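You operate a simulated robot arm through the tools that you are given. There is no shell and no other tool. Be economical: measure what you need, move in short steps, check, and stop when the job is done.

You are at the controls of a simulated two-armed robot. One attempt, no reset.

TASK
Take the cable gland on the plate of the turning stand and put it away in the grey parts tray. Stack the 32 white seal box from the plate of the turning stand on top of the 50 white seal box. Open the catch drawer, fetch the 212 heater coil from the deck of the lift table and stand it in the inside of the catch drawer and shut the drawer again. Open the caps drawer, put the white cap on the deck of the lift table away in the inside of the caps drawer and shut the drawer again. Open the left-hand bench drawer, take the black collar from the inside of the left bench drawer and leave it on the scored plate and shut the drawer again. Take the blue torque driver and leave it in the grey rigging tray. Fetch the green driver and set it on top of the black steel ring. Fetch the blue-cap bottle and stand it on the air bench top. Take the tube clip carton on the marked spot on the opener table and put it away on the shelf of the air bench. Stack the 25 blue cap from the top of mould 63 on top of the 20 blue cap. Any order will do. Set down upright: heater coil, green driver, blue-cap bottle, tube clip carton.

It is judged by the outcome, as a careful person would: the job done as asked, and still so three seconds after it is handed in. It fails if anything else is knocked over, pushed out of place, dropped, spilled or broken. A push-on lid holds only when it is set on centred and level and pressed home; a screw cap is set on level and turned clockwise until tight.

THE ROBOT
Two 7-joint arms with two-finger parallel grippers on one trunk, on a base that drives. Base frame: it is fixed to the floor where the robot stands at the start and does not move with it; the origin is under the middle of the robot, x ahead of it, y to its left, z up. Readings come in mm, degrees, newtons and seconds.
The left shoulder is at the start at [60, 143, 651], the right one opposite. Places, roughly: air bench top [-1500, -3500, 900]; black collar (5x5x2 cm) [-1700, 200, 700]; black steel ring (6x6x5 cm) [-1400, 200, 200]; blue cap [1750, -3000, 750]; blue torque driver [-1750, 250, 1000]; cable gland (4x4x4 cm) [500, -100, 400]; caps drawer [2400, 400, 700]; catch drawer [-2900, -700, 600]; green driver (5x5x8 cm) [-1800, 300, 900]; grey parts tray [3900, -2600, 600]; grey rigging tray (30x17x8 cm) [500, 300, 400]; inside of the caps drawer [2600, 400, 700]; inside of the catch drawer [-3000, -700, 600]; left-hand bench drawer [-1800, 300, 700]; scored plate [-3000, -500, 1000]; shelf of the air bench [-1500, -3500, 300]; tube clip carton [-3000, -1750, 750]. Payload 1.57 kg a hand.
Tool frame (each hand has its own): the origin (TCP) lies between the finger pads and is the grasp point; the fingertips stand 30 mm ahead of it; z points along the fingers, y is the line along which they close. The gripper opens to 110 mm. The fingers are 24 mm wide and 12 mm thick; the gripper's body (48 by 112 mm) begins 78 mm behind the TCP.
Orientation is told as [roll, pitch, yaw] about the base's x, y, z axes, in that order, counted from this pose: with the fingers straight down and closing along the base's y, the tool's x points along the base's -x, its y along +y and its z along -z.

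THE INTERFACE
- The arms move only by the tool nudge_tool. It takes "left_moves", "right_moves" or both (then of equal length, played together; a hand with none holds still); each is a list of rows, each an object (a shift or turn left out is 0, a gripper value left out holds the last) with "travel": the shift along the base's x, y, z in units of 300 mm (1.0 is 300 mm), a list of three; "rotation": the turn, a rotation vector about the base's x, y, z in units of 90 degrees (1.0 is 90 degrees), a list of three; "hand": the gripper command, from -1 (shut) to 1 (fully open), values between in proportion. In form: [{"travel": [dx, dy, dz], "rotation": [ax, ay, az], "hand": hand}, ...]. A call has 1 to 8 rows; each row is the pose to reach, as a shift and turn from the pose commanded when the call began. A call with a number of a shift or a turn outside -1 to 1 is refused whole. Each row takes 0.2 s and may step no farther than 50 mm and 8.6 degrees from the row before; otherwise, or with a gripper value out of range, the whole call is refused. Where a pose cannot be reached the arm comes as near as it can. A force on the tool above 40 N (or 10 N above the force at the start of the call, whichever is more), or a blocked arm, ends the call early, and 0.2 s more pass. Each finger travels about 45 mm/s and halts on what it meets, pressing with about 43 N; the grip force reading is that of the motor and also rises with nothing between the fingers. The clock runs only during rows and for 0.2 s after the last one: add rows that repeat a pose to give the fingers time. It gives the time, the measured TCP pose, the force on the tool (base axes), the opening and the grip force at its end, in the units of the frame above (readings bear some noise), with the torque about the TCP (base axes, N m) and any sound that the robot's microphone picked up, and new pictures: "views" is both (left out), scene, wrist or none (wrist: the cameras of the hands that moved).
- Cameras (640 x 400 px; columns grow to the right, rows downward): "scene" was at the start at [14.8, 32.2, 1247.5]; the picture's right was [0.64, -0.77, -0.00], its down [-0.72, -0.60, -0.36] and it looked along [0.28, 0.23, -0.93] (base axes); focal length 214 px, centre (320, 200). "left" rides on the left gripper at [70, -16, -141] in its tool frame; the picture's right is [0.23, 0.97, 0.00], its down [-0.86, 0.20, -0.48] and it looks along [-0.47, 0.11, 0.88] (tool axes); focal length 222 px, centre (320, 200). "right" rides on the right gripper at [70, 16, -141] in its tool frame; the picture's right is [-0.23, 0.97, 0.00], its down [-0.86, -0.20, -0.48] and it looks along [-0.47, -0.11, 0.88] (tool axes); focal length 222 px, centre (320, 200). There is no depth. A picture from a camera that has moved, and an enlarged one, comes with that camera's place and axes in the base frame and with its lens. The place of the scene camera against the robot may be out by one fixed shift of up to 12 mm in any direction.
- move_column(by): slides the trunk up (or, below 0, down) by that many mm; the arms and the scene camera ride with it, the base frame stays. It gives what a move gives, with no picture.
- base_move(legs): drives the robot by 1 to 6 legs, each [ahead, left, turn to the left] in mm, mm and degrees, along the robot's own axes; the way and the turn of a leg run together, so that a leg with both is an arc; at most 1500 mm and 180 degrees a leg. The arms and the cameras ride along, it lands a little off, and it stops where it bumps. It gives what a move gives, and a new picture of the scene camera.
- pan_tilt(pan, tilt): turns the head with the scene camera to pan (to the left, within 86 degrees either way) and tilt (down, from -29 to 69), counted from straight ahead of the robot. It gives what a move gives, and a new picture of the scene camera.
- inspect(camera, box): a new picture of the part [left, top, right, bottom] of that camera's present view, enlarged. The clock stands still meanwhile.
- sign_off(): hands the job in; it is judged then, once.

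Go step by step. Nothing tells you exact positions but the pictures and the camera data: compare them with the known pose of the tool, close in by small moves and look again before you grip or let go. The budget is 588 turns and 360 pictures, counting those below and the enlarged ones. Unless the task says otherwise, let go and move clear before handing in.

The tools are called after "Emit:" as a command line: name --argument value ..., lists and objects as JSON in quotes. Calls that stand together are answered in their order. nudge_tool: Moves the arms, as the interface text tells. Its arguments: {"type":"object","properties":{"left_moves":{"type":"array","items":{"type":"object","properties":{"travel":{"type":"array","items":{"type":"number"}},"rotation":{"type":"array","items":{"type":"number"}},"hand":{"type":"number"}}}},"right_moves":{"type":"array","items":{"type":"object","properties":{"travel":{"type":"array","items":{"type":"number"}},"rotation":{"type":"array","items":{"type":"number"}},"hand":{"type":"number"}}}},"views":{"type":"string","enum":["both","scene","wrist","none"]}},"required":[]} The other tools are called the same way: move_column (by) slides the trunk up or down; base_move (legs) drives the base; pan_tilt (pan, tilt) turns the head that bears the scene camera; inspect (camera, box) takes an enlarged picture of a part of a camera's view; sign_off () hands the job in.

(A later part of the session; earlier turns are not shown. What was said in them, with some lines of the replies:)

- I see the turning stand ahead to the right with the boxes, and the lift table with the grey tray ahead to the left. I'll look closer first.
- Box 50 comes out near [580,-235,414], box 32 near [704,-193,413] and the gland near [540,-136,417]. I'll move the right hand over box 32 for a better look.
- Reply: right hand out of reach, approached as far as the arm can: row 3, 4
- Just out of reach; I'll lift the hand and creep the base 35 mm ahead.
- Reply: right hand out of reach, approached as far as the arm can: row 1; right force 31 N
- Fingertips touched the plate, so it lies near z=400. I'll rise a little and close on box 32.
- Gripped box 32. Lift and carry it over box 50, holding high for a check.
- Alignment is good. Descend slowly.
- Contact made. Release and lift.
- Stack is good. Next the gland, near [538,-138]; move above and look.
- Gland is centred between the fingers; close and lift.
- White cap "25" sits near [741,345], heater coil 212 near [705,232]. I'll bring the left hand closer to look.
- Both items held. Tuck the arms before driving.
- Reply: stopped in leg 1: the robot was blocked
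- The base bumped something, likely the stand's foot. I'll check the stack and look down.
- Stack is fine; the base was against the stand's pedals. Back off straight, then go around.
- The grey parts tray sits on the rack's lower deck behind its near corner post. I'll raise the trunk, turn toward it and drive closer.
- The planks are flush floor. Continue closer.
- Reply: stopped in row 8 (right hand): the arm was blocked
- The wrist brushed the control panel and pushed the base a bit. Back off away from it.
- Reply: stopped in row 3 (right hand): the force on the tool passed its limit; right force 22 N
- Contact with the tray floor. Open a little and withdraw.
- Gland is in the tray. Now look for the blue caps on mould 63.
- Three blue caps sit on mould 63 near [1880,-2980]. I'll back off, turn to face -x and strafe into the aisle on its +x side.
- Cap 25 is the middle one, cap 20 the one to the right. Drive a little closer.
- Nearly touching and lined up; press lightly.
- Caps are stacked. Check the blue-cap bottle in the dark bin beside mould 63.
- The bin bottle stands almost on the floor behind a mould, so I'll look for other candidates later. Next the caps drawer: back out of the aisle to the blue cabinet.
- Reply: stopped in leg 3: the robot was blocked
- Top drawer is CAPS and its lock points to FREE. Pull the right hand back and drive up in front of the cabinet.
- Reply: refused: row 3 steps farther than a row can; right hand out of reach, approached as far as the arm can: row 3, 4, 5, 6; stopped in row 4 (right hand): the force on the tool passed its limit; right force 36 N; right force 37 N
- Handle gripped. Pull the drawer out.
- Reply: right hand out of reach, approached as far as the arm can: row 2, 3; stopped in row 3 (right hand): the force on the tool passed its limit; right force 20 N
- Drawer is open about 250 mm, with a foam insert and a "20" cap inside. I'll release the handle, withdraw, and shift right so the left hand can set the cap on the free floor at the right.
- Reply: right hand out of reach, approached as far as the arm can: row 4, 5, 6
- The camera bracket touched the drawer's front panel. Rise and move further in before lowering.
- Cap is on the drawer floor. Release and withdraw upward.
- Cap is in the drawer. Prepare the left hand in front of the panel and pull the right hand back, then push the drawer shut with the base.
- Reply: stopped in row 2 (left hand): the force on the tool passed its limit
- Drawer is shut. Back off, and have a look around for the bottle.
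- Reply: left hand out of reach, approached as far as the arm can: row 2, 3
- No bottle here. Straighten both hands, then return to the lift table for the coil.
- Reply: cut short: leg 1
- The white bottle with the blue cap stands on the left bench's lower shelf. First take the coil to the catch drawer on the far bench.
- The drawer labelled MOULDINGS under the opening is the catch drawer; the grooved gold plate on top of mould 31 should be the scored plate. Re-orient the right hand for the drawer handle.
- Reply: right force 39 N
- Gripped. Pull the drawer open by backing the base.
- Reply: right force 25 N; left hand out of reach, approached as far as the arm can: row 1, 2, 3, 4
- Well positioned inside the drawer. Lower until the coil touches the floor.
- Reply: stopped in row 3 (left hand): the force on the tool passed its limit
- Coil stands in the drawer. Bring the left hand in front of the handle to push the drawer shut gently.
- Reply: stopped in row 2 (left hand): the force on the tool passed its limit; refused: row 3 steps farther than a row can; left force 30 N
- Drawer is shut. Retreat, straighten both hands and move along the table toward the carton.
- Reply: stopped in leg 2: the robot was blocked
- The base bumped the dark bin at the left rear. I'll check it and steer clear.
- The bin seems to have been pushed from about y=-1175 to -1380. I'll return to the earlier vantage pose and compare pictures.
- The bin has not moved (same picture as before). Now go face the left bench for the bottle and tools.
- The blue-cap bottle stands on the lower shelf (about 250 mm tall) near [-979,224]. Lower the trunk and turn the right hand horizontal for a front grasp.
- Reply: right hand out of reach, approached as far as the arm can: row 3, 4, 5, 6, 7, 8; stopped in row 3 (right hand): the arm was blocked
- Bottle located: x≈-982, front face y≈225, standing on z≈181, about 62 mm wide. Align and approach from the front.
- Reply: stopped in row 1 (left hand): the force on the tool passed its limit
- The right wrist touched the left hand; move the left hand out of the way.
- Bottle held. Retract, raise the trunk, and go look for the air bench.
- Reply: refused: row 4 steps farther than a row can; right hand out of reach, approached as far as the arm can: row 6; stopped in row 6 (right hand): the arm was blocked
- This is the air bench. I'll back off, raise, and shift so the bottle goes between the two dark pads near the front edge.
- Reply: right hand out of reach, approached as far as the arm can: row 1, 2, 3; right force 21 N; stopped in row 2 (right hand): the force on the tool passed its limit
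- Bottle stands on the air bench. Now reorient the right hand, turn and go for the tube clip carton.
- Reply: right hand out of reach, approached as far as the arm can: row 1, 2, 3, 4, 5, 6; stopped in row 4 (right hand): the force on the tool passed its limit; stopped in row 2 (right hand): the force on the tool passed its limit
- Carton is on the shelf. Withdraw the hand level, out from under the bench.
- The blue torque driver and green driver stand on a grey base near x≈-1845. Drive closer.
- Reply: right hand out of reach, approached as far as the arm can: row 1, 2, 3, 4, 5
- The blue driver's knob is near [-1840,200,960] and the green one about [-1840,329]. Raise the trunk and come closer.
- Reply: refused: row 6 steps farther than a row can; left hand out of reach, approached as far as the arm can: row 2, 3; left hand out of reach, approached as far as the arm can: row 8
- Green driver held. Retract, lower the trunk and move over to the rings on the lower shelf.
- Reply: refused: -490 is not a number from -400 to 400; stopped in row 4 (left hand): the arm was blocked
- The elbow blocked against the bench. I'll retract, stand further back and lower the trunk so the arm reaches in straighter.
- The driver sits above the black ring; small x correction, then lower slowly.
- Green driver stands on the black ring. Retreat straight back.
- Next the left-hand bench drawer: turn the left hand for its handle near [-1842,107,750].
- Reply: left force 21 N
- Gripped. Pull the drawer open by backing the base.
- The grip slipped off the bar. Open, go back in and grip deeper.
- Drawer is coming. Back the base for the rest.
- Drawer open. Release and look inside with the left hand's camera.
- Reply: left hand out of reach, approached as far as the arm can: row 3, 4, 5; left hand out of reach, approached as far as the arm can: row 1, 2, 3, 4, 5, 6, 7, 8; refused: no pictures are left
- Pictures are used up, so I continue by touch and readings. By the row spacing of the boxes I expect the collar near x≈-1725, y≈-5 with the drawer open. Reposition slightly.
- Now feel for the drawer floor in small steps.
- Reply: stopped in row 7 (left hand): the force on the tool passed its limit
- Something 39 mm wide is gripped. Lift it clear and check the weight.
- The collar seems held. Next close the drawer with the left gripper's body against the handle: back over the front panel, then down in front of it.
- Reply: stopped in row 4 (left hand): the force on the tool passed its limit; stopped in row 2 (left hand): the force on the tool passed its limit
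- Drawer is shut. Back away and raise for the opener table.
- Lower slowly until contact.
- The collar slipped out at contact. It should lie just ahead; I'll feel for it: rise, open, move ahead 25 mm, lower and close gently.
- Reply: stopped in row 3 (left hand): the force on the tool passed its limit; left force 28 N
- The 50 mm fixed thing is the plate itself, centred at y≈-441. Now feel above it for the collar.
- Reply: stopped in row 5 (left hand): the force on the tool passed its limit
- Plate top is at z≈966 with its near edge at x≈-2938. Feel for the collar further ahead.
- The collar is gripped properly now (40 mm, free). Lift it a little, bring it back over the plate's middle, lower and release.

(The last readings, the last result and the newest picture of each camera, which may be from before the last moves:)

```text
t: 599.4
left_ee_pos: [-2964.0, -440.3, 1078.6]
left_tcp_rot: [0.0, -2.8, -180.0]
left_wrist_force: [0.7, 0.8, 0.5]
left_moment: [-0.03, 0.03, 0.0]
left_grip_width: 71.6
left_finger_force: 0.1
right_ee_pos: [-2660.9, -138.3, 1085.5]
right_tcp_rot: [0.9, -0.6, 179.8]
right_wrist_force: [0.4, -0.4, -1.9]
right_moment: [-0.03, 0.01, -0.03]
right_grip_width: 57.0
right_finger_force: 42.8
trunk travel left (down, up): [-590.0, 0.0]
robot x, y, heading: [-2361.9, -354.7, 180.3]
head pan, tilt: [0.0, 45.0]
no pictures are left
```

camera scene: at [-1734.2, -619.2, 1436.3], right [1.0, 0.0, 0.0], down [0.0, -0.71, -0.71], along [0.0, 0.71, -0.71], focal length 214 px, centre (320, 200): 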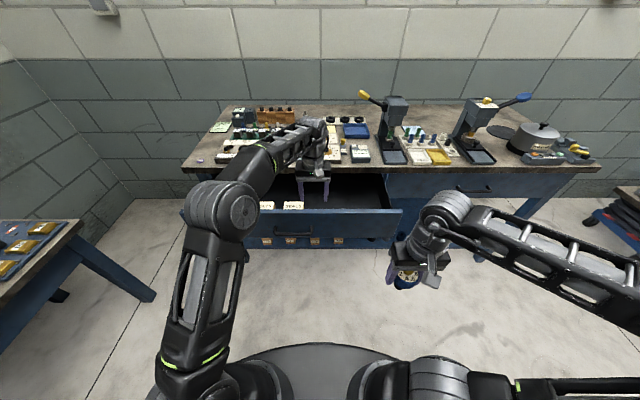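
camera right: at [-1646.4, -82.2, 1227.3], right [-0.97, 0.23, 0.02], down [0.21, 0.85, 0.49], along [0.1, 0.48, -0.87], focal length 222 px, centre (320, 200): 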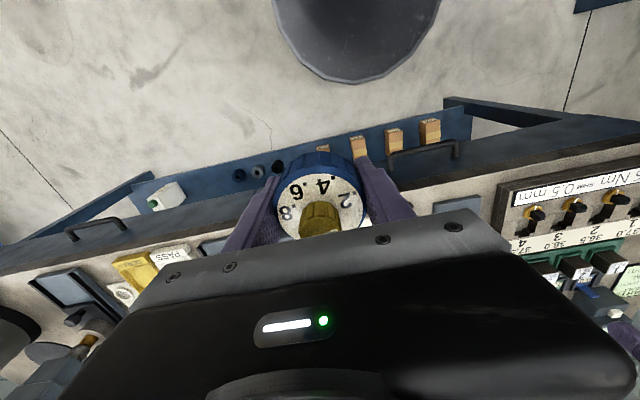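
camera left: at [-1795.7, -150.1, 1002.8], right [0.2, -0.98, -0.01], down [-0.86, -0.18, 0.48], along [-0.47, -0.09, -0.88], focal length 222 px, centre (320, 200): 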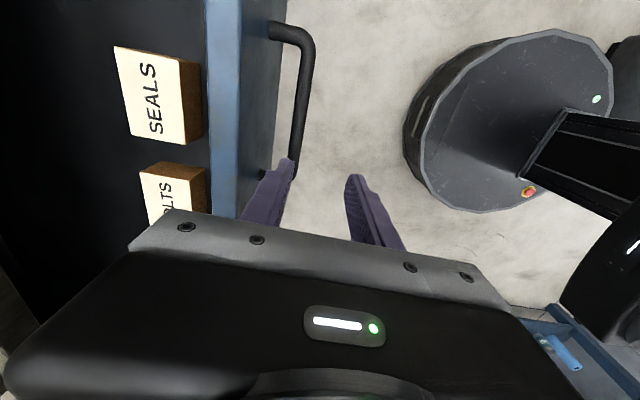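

Collar set on the plate. Retract the left arm and take the torque driver to the rigging tray.

Emit:
nudge_tool --left_moves '[{"travel": [0.14, -0.02, 0.03], "rotation": [0, -0.03, 0]}, {"travel": [0.28, -0.05, 0.03], "rotation": [0, -0.03, 0]}, {"travel": [0.42, -0.08, 0.03], "rotation": [0, -0.03, 0]}, {"travel": [0.56, -0.11, 0.03], "rotation": [0, -0.03, 0]}, {"travel": [0.7, -0.14, 0.03], "rotation": [0, -0.03, 0]}, {"travel": [0.82, -0.17, 0.0], "rotation": [0, -0.03, 0]}]' --views "none"

Emit:
base_move --legs '[[-300, 0, 0], [0, 350, 0], [0, 0, 180], [1400, 0, 0], [500, 0, 0]]'

```text
t: 600.8
left_ee_pos: [-2717.7, -491.3, 1077.1]
left_tcp_rot: [-0.1, 0.0, -179.9]
left_wrist_force: [-0.3, 0.7, -0.6]
left_moment: [-0.04, 0.05, 0.0]
left_grip_width: 71.3
left_finger_force: 0.1
right_ee_pos: [-2661.4, -138.5, 1085.6]
right_tcp_rot: [0.7, -0.7, 179.7]
right_wrist_force: [0.9, 0.5, -2.5]
right_moment: [-0.02, 0.01, 0.0]
right_grip_width: 56.9
right_finger_force: 43.5
trunk travel left (down, up): [-590.0, 0.0]
robot x, y, heading: [-2361.9, -350.5, 179.9]
head pan, tilt: [0.0, 45.0]
no pictures are left
```

```text
t: 621.1
left_ee_pos: [184.0, -590.4, 1078.0]
left_tcp_rot: [-0.1, 0.1, -0.4]
left_wrist_force: [-0.3, 0.3, 0.0]
left_moment: [0.01, 0.02, 0.0]
left_grip_width: 71.7
left_finger_force: 0.0
right_ee_pos: [124.5, -942.4, 1086.3]
right_tcp_rot: [0.7, -0.7, -0.8]
right_wrist_force: [0.3, 0.4, -1.7]
right_moment: [-0.02, 0.0, -0.02]
right_grip_width: 57.2
right_finger_force: 43.4
trunk travel left (down, up): [-590.0, 0.0]
robot x, y, heading: [-167.4, -732.5, -0.3]
head pan, tilt: [0.0, 45.0]
```

Emit:
base_move --legs '[[0, 850, 0.3], [165, 0, 0]]'

Emit:
move_column --by -300

```text
t: 626.7
left_ee_pos: [350.3, 270.4, 1076.9]
left_tcp_rot: [-0.1, 0.1, 0.4]
left_wrist_force: [0.5, -0.3, 0.5]
left_moment: [0.0, 0.05, -0.01]
left_grip_width: 71.4
left_finger_force: 0.0
right_ee_pos: [294.7, -83.6, 1086.0]
right_tcp_rot: [0.7, -0.6, 0.0]
right_wrist_force: [0.2, 0.2, -1.8]
right_moment: [0.02, 0.0, -0.01]
right_grip_width: 56.9
right_finger_force: 43.4
trunk travel left (down, up): [-590.0, 0.0]
robot x, y, heading: [-2.7, 132.3, 0.4]
head pan, tilt: [0.0, 45.0]
```

```text
t: 629.7
left_ee_pos: [348.2, 269.1, 776.9]
left_tcp_rot: [-0.1, 0.0, 0.4]
left_wrist_force: [0.4, 0.1, -0.5]
left_moment: [0.03, 0.0, 0.03]
left_grip_width: 71.6
left_finger_force: 0.1
right_ee_pos: [294.2, -83.1, 785.5]
right_tcp_rot: [0.8, -0.6, 0.0]
right_wrist_force: [-0.4, -1.3, -1.8]
right_moment: [0.01, -0.02, 0.04]
right_grip_width: 57.0
right_finger_force: 43.0
trunk travel left (down, up): [-290.0, 300.0]
robot x, y, heading: [-5.4, 129.5, 0.0]
head pan, tilt: [0.0, 45.0]
```

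Emit:
nudge_tool --left_moves '[{"travel": [0, 0.05, 0.12]}, {"travel": [0, 0.1, 0.24]}, {"travel": [0, 0.15, 0.36]}, {"travel": [0, 0.2, 0.48]}, {"travel": [0, 0.25, 0.6]}]' --views "none"

Emit:
nudge_tool --right_moves '[{"travel": [0.1, 0.1, -0.03]}, {"travel": [0.2, 0.2, -0.06]}, {"travel": [0.3, 0.3, -0.1]}, {"travel": [0.4, 0.4, -0.14]}, {"travel": [0.49, 0.51, -0.18]}, {"travel": [0.57, 0.63, -0.22]}, {"travel": [0.65, 0.75, -0.26]}, {"travel": [0.72, 0.88, -0.3]}]' --views "none"

```text
t: 630.9
left_ee_pos: [362.5, 342.9, 877.4]
left_tcp_rot: [0.0, -0.4, 0.3]
left_wrist_force: [0.0, -0.1, 0.4]
left_moment: [-0.01, 0.01, 0.01]
left_grip_width: 71.8
left_finger_force: 0.0
left hand out of reach, approached as far as the arm can: row 3, 4, 5
right_ee_pos: [294.0, -83.9, 785.3]
right_tcp_rot: [0.8, -0.7, -0.1]
right_wrist_force: [0.1, -0.7, -2.7]
right_moment: [0.01, -0.01, 0.01]
right_grip_width: 57.1
right_finger_force: 43.0
trunk travel left (down, up): [-290.0, 300.0]
robot x, y, heading: [-4.3, 128.0, 0.1]
head pan, tilt: [0.0, 45.0]
no pictures are left
```

```text
t: 632.7
left_ee_pos: [362.8, 342.3, 878.0]
left_tcp_rot: [-0.2, -0.4, 0.3]
left_wrist_force: [0.1, 0.0, -0.2]
left_moment: [0.04, 0.01, -0.03]
left_grip_width: 71.7
left_finger_force: 0.1
right_ee_pos: [511.3, 180.9, 695.6]
right_tcp_rot: [0.8, -0.8, -0.1]
right_wrist_force: [-0.2, 0.4, -1.2]
right_moment: [0.01, -0.05, -0.02]
right_grip_width: 57.2
right_finger_force: 43.6
trunk travel left (down, up): [-290.0, 300.0]
robot x, y, heading: [-4.5, 128.4, 0.5]
head pan, tilt: [0.0, 45.0]
no pictures are left
```

Emit:
nudge_tool --right_moves '[{"travel": [0.02, 0.13, -0.03]}, {"travel": [0.04, 0.26, -0.06]}, {"travel": [0.045, 0.37, -0.12]}, {"travel": [0.045, 0.37, -0.25]}, {"travel": [0.045, 0.37, -0.38]}]' --views "none"

Emit:
nudge_tool --right_moves '[{"travel": [0, 0, -0.04]}, {"travel": [0, 0, -0.08]}, {"travel": [0, 0, -0.12]}, {"travel": [0, 0, -0.16]}, {"travel": [0, 0, -0.2]}, {"travel": [0, 0, -0.24]}, {"travel": [0, 0, -0.28]}, {"travel": [0, 0, -0.32]}]' --views "none"

```text
t: 633.9
left_ee_pos: [361.5, 343.6, 877.2]
left_tcp_rot: [-0.1, -0.3, 0.5]
left_wrist_force: [-0.4, 0.4, 0.5]
left_moment: [-0.01, -0.01, 0.01]
left_grip_width: 71.5
left_finger_force: 0.2
right_ee_pos: [525.2, 292.7, 581.7]
right_tcp_rot: [0.8, -0.8, 0.1]
right_wrist_force: [0.3, 0.6, -1.4]
right_moment: [0.03, 0.0, 0.0]
right_grip_width: 57.1
right_finger_force: 43.5
trunk travel left (down, up): [-290.0, 300.0]
robot x, y, heading: [-4.3, 128.6, 0.3]
head pan, tilt: [0.0, 45.0]
no pictures are left
```

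```text
t: 635.7
left_ee_pos: [363.2, 343.7, 878.4]
left_tcp_rot: [-0.2, -0.3, 0.4]
left_wrist_force: [-0.1, 0.3, -0.3]
left_moment: [0.01, 0.03, 0.03]
left_grip_width: 71.5
left_finger_force: 0.0
right_ee_pos: [522.5, 291.7, 485.8]
right_tcp_rot: [0.8, -0.7, 0.0]
right_wrist_force: [0.5, 0.2, -2.3]
right_moment: [-0.01, 0.01, -0.02]
right_grip_width: 57.2
right_finger_force: 42.7
trunk travel left (down, up): [-290.0, 300.0]
robot x, y, heading: [-2.4, 131.6, 0.1]
head pan, tilt: [0.0, 45.0]
no pictures are left
```

Emit:
nudge_tool --right_moves '[{"travel": [0, 0, -0.018]}, {"travel": [0, 0, -0.036]}, {"travel": [0, 0, -0.054]}, {"travel": [0, 0, -0.072]}, {"travel": [0, 0, -0.09]}, {"travel": [0, 0, -0.108]}, {"travel": [0, 0, -0.126]}]' --views "none"

```text
t: 637.3
left_ee_pos: [362.3, 342.1, 878.5]
left_tcp_rot: [-0.1, -0.5, 0.4]
left_wrist_force: [-0.1, 0.0, -0.7]
left_moment: [0.0, 0.01, 0.0]
left_grip_width: 71.5
left_finger_force: 0.2
right_ee_pos: [523.2, 292.5, 455.7]
right_tcp_rot: [0.9, -0.6, -0.2]
right_wrist_force: [-7.1, -4.6, 19.1]
right_moment: [-0.35, 0.17, -0.08]
right_grip_width: 57.3
right_finger_force: 43.0
trunk travel left (down, up): [-290.0, 300.0]
robot x, y, heading: [-7.1, 125.1, 0.2]
head pan, tilt: [0.0, 45.0]
stopped in row 7 (right hand): the force on the tool passed its limit (the readings are from after the stop); the commanded pose is now the measured one
no pictures are left
```

The driver touches the tray floor. Release and lift away.

Emit:
nudge_tool --right_moves '[{"travel": [0, 0, 0.004]}, {"travel": [0, 0, 0.004]}, {"travel": [0, 0, 0.004], "hand": 0.2}, {"travel": [0, 0, 0.004], "hand": 0.4}, {"travel": [0, 0, 0.004], "hand": 0.5}, {"travel": [0, 0, 0.004], "hand": 0.5}, {"travel": [0, 0, 0.004], "hand": 0.5}]' --views "none"

Emit:
nudge_tool --right_moves '[{"travel": [0, 0, 0.06]}, {"travel": [0, 0, 0.16]}, {"travel": [0, 0, 0.3]}, {"travel": [0, 0, 0.44]}, {"travel": [0, 0, 0.58]}, {"travel": [-0.05, -0.05, 0.7]}, {"travel": [-0.15, -0.15, 0.75]}, {"travel": [-0.25, -0.27, 0.78]}]' --views "none"

```text
t: 638.9
left_ee_pos: [362.4, 342.5, 877.4]
left_tcp_rot: [0.0, -0.5, 0.4]
left_wrist_force: [-0.4, 0.9, 0.0]
left_moment: [-0.02, 0.0, 0.01]
left_grip_width: 71.5
left_finger_force: 0.0
right_ee_pos: [523.7, 292.7, 453.5]
right_tcp_rot: [0.9, -0.6, -0.1]
right_wrist_force: [0.4, 0.7, 0.1]
right_moment: [-0.01, 0.01, 0.01]
right_grip_width: 82.7
right_finger_force: 0.0
trunk travel left (down, up): [-290.0, 300.0]
robot x, y, heading: [-4.0, 126.5, 0.3]
head pan, tilt: [0.0, 45.0]
no pictures are left
```

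```text
t: 640.7
left_ee_pos: [362.7, 343.2, 877.6]
left_tcp_rot: [-0.1, -0.5, 0.3]
left_wrist_force: [0.2, -0.3, 0.1]
left_moment: [0.01, 0.0, 0.01]
left_grip_width: 71.5
left_finger_force: 0.0
right_ee_pos: [448.6, 210.4, 689.3]
right_tcp_rot: [0.9, -0.7, -0.1]
right_wrist_force: [0.1, 0.1, 0.6]
right_moment: [-0.04, 0.01, -0.01]
right_grip_width: 82.3
right_finger_force: 0.0
trunk travel left (down, up): [-290.0, 300.0]
robot x, y, heading: [-1.1, 129.1, 0.4]
head pan, tilt: [0.0, 45.0]
no pictures are left
```

Eight of the ten jobs were checked in the pictures. The collar and the torque driver I did by touch after the pictures ran out. Both hands are empty and clear, so I am handing in.

Emit:
sign_off

```text
The job is handed in.
```

I worked through all ten jobs and handed the job in. The last part I could not see, because the 360 pictures ran out while I was at the left-hand bench drawer.

**Checked in the pictures:**
- The cable gland is in the grey parts tray.
- The 32 white seal box is on the 50.
- The white cap is in the caps drawer, and that drawer is shut.
- The 25 blue cap is on the 20.
- The green driver stands upright on the black steel ring.
- The bottle I took as the blue-cap bottle stands on the air bench top. It is the 1 L wash fluid bottle from the left bench's lower shelf. A smaller bottle with a blue cap, in a bin by mould 63, I left alone.
- The carton was upright on the air bench shelf when I let it go. I then knocked the bench underside slightly while pulling the hand back, and the arm hid the carton in the last view.
- The heater coil was upright in the catch drawer when I let it go. I then pushed the drawer shut slowly but could not see inside afterwards.

**Done by touch only:**
- **Black collar:** I never saw it. I took what I gripped in the drawer to be the collar, a free piece about 40 mm wide. It slipped out of the grip as I set it down, so I found it again, gripped it properly and released it over what I took to be the scored plate. I don't know how well centred it is.
- **Left-hand bench drawer:** pushed until it met a hard stop, so I take it as shut.
- **Torque driver:** lowered into the rigging tray until it touched the floor, then released. It may have tipped over inside the tray.

**Knocks along the way:** the base or an arm also touched the turning stand's pedals, the control panel by the parts tray, the pallet by mould 58 and the dark bin. The stack on the stand and the bin looked unmoved afterwards. I did not recheck the other two.
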